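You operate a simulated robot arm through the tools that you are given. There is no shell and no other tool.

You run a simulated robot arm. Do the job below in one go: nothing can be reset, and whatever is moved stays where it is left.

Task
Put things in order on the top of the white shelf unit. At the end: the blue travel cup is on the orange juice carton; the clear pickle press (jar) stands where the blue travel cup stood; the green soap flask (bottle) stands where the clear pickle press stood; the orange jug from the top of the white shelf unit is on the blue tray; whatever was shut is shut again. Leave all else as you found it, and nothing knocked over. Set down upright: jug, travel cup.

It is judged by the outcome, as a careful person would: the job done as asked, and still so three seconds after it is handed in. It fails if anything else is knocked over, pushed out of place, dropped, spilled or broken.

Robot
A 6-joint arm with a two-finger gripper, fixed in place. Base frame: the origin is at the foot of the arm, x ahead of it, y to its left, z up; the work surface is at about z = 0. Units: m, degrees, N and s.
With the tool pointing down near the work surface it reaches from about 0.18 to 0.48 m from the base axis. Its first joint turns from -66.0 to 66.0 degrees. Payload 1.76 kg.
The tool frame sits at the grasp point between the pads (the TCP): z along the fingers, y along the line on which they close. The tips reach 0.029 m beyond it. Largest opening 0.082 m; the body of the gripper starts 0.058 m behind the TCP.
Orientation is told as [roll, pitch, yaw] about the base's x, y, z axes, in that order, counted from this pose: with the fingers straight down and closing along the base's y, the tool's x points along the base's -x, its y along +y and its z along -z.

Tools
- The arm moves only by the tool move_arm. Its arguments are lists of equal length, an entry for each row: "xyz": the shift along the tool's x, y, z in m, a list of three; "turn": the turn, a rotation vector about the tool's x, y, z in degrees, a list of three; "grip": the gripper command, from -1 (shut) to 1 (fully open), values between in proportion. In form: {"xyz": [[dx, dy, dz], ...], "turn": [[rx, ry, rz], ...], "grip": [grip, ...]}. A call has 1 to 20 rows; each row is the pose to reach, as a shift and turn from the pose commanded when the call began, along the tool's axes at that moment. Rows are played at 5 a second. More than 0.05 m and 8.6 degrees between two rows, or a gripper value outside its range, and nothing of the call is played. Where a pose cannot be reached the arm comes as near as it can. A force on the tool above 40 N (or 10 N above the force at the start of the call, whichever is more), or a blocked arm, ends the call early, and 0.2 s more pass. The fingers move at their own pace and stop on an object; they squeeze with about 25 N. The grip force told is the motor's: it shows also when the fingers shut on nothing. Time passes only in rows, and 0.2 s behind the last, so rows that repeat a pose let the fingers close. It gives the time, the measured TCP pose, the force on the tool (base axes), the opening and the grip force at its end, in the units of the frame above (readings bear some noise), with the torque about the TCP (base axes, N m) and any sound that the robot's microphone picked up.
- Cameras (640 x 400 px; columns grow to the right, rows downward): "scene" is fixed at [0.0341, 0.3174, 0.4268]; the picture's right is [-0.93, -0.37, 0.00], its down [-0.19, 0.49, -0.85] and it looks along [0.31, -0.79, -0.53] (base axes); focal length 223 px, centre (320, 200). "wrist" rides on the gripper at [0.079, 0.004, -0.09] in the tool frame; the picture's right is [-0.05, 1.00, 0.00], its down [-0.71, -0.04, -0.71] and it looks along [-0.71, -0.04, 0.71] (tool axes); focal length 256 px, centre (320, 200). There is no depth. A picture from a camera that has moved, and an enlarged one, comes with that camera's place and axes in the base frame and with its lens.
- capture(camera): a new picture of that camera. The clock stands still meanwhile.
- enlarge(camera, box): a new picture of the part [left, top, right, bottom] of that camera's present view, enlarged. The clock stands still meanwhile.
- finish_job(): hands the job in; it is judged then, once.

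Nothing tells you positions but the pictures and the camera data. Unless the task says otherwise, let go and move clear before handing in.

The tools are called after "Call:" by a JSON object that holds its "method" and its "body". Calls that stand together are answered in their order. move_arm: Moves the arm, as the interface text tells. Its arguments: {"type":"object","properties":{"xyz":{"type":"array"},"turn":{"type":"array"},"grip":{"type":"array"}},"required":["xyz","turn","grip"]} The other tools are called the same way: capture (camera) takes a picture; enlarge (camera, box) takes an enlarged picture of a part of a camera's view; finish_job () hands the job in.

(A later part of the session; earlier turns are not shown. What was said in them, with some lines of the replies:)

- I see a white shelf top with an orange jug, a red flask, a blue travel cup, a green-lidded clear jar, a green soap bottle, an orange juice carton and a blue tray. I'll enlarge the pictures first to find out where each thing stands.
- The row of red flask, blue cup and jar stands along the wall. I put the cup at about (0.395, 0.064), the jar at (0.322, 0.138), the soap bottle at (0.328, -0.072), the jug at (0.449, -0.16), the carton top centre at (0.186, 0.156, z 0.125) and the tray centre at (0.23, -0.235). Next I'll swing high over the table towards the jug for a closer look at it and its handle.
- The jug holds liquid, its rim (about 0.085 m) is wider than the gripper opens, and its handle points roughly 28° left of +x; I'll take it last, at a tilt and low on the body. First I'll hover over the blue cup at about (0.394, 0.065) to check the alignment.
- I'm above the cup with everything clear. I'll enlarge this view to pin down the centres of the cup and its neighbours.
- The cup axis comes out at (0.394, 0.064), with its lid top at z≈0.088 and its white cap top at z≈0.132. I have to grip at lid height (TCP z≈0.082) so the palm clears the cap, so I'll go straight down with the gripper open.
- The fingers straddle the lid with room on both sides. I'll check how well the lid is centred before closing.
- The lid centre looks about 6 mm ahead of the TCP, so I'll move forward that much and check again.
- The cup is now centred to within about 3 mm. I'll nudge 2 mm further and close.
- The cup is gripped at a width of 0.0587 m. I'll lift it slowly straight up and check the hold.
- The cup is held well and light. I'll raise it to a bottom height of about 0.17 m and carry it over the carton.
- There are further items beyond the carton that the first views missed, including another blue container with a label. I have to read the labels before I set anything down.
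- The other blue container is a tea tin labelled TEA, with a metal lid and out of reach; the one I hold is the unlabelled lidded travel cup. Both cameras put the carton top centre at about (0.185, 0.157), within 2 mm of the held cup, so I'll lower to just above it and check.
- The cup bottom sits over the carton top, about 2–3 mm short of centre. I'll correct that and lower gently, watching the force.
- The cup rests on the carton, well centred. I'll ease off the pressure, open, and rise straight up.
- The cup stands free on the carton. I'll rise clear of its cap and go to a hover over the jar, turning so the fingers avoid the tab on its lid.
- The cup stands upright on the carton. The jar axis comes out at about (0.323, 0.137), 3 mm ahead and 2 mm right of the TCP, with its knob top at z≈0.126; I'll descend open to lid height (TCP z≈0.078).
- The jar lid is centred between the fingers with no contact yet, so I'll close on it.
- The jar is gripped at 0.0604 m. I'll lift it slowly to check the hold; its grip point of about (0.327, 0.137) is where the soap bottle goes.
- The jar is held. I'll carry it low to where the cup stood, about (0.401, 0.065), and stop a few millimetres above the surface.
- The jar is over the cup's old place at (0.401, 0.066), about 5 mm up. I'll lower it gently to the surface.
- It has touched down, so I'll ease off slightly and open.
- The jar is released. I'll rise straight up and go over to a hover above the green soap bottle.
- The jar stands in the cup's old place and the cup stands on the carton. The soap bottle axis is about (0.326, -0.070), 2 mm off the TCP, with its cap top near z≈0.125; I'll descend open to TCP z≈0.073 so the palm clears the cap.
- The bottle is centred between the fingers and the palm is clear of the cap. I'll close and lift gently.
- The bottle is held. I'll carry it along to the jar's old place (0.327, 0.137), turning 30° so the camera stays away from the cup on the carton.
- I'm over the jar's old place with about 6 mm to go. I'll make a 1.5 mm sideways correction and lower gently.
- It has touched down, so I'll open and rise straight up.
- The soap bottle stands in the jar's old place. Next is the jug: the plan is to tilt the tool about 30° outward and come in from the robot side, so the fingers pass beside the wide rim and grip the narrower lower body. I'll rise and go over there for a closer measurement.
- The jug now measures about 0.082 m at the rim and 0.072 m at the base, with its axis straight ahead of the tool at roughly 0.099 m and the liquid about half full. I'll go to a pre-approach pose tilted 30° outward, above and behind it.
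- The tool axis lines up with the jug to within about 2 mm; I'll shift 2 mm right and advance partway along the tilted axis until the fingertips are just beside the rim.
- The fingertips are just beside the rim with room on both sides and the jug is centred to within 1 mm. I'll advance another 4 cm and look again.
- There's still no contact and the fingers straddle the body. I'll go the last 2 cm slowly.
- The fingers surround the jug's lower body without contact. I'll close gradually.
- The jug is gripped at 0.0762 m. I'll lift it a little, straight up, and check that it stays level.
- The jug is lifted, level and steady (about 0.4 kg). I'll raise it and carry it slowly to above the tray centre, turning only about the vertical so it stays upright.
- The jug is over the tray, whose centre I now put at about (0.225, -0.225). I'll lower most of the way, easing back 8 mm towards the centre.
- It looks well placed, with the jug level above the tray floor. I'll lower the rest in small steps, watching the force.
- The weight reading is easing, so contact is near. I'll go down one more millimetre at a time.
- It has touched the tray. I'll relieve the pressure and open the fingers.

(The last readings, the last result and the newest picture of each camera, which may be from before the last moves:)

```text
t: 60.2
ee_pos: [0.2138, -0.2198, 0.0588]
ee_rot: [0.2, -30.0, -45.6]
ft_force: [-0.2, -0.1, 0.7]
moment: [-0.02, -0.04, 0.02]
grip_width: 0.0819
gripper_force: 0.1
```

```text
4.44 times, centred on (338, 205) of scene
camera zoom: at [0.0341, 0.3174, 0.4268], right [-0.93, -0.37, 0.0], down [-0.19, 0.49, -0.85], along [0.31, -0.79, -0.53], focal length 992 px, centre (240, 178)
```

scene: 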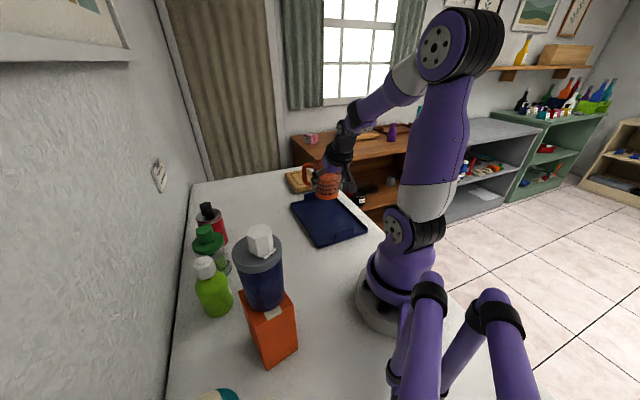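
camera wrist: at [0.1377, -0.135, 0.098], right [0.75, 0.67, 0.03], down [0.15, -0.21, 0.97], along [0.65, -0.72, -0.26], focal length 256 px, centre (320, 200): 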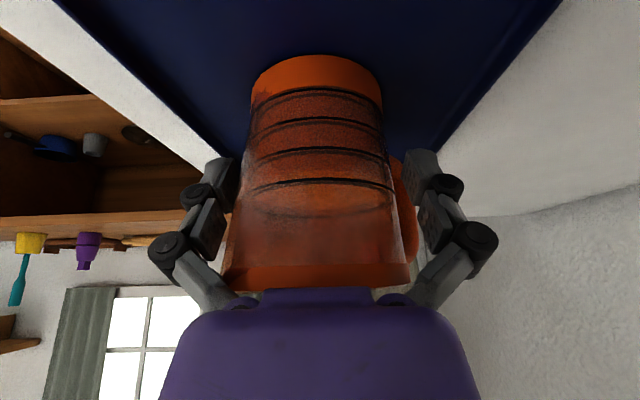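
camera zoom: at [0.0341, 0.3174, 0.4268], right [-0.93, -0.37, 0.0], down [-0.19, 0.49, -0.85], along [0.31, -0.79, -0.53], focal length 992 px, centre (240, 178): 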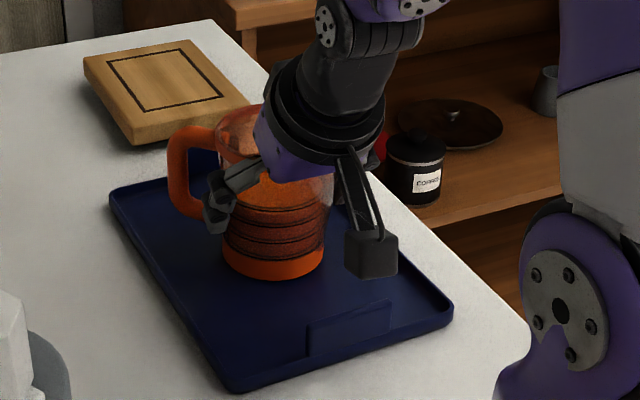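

The jug stands on the tray with the fingers open. I'll back out along the tilted finger line, nudging 1 mm to stay centred, then go straight up.

Call:
{"method": "move_arm", "body": {"xyz": [[0, -0.0012, 0], [0, -0.0012, -0.005], [0, -0.0012, -0.013], [0, -0.0012, -0.025], [0, -0.0012, -0.039], [0, -0.0012, -0.053], [0, -0.0012, -0.064], [-0.008, -0.0012, -0.0779], [-0.02, -0.0012, -0.0986], [-0.035, -0.0012, -0.1246], [-0.05, -0.0012, -0.1506], [-0.05, -0.0012, -0.1506]], "turn": [[0, 0, 0], [0, 0, 0], [0, 0, 0], [0, 0, 0], [0, 0, 0], [0, 0, 0], [0, 0, 0], [0, 0, 0], [0, 0, 0], [0, 0, 0], [0, 0, 0], [0, 0, 0]], "grip": [1, 1, 1, 1, 1, 1, 1, 1, 1, 1, 1, 1]}}

Call:
{"method": "capture", "body": {"camera": "wrist"}}

Call:
{"method": "capture", "body": {"camera": "scene"}}

```text
t: 62.8
ee_pos: [0.1911, -0.1985, 0.2138]
ee_rot: [0.1, -29.9, -45.7]
ft_force: [0.7, 0.6, -0.5]
moment: [0.01, 0.03, 0.02]
grip_width: 0.0821
gripper_force: 0.0
```

```text
taken
camera wrist: at [0.1137, -0.1135, 0.2525], right [0.75, 0.67, 0.03], down [0.15, -0.21, 0.97], along [0.65, -0.72, -0.26], focal length 256 px, centre (320, 200)
```

wrist: 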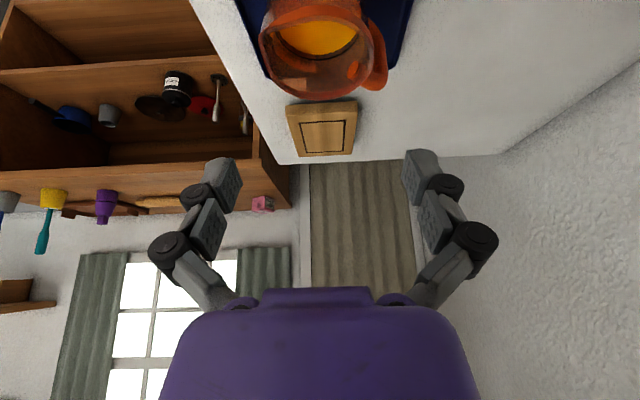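

```text
taken
```

scene: 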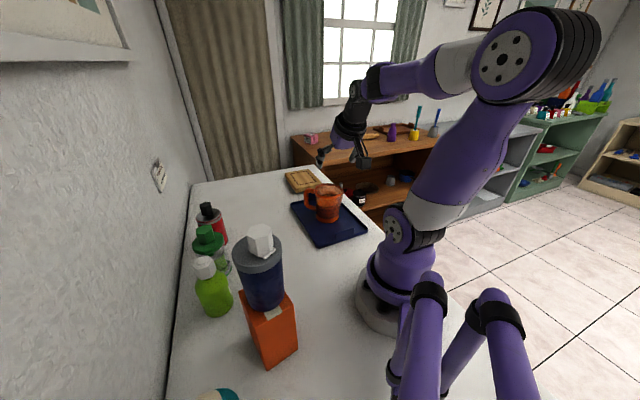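

The jug stands upright on the tray. I'll return the tool to vertical, well up and clear, then check everything close up.

Call:
{"method": "move_arm", "body": {"xyz": [[-0.01, 0, -0.0173], [-0.02, 0, -0.0346], [-0.03, 0, -0.052], [-0.04, 0, -0.0693], [-0.045, 0, -0.078], [-0.045, 0, -0.078]], "turn": [[0, 6, 0], [0, 12, 0], [0, 18, 0], [0, 24, 0], [0, 30, 0], [0, 30, 0]], "grip": [1, 1, 1, 1, 1, 1]}}

Call:
{"method": "enlarge", "body": {"camera": "scene", "box": [170, 190, 330, 300]}}

Call:
{"method": "enlarge", "body": {"camera": "scene", "box": [180, 220, 340, 380]}}

Call:
{"method": "enlarge", "body": {"camera": "scene", "box": [270, 160, 398, 260]}}

Call:
{"method": "capture", "body": {"camera": "wrist"}}

```text
t: 64.2
ee_pos: [0.1924, -0.1979, 0.3044]
ee_rot: [0.1, 0.1, -45.6]
ft_force: [0.0, 0.4, 0.0]
moment: [0.02, 0.04, -0.01]
grip_width: 0.0822
gripper_force: 0.0
```

```text
3.64 times, centred on (250, 245) of scene
camera zoom: at [0.0341, 0.3174, 0.4268], right [-0.93, -0.37, 0.0], down [-0.19, 0.49, -0.85], along [0.31, -0.79, -0.53], focal length 812 px, centre (574, 36)
```

zoom: 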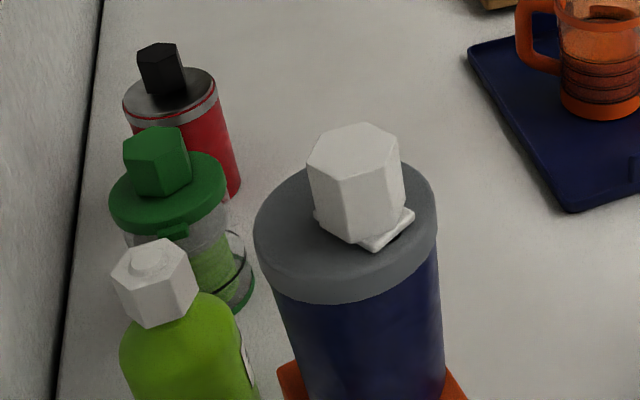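

```text
2.50 times, centred on (260, 300) of scene
camera zoom: at [0.0341, 0.3174, 0.4268], right [-0.93, -0.37, 0.0], down [-0.19, 0.49, -0.85], along [0.31, -0.79, -0.53], focal length 558 px, centre (470, -50)
```

zoom: 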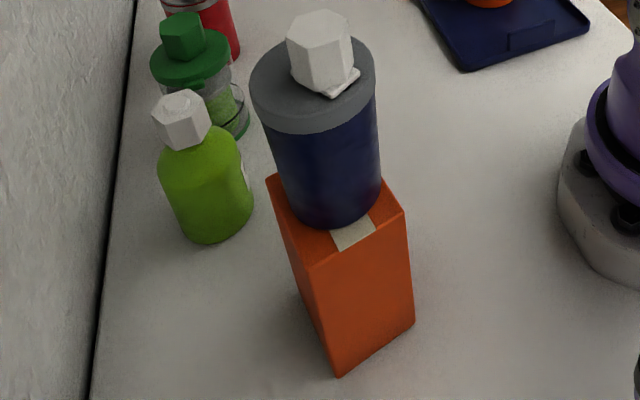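

```text
4.00 times, centred on (334, 210) of scene
camera zoom: at [0.0341, 0.3174, 0.4268], right [-0.93, -0.37, 0.0], down [-0.19, 0.49, -0.85], along [0.31, -0.79, -0.53], focal length 893 px, centre (264, 160)
```

zoom: 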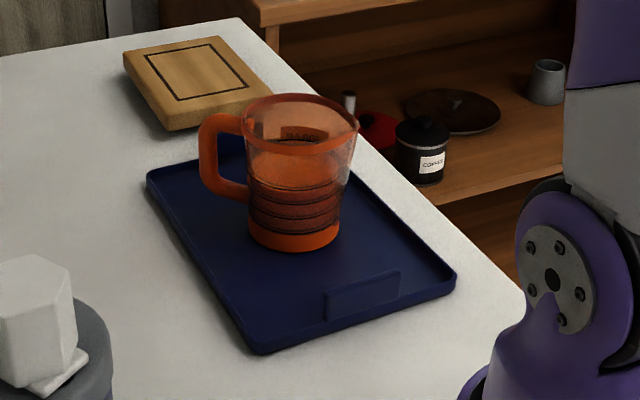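

```text
taken
camera wrist: at [0.1386, -0.1378, 0.395], right [0.75, 0.66, 0.0], down [0.47, -0.53, 0.71], along [0.47, -0.53, -0.71], focal length 256 px, centre (320, 200)
```

wrist: 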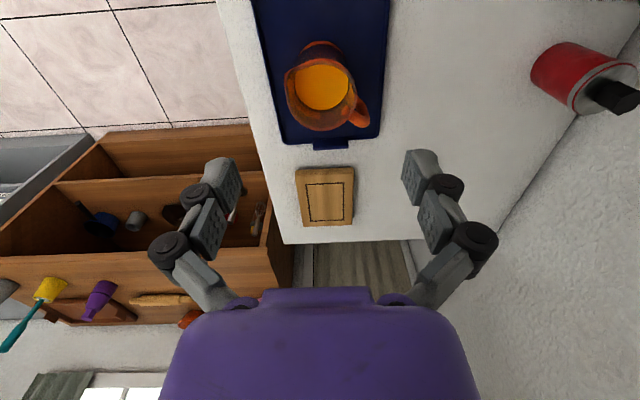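

Everything checks out. The travel cup stands upright on the carton, the jar is in the cup's old place, the soap bottle is in the jar's old place, and the jug stands upright on the blue tray with its liquid level. The carton and tray haven't moved, nothing was opened and the arm is clear, so I'm handing the job in.

Call:
{"method": "finish_job", "body": {}}

```text
The job is handed in.
```

The job is done and handed in. At my last look everything was in place and the arm was clear.

- **Blue travel cup:** it stands upright on the orange juice carton, about centred on its top. I took it to be the unlabelled blue cup with the grey lid. A second blue container labelled TEA stood further along, out of reach, and I left it alone.
- **Pickle press (jar):** it stands where the travel cup stood, within a few millimetres by my measurements.
- **Green soap bottle:** it stands where the jar stood, also within a few millimetres.
- **Orange jug:** it stands upright near the middle of the blue tray, and I saw no spill.

I opened nothing, so there was nothing to shut again. The carton and tray have not moved, and nothing was knocked over.
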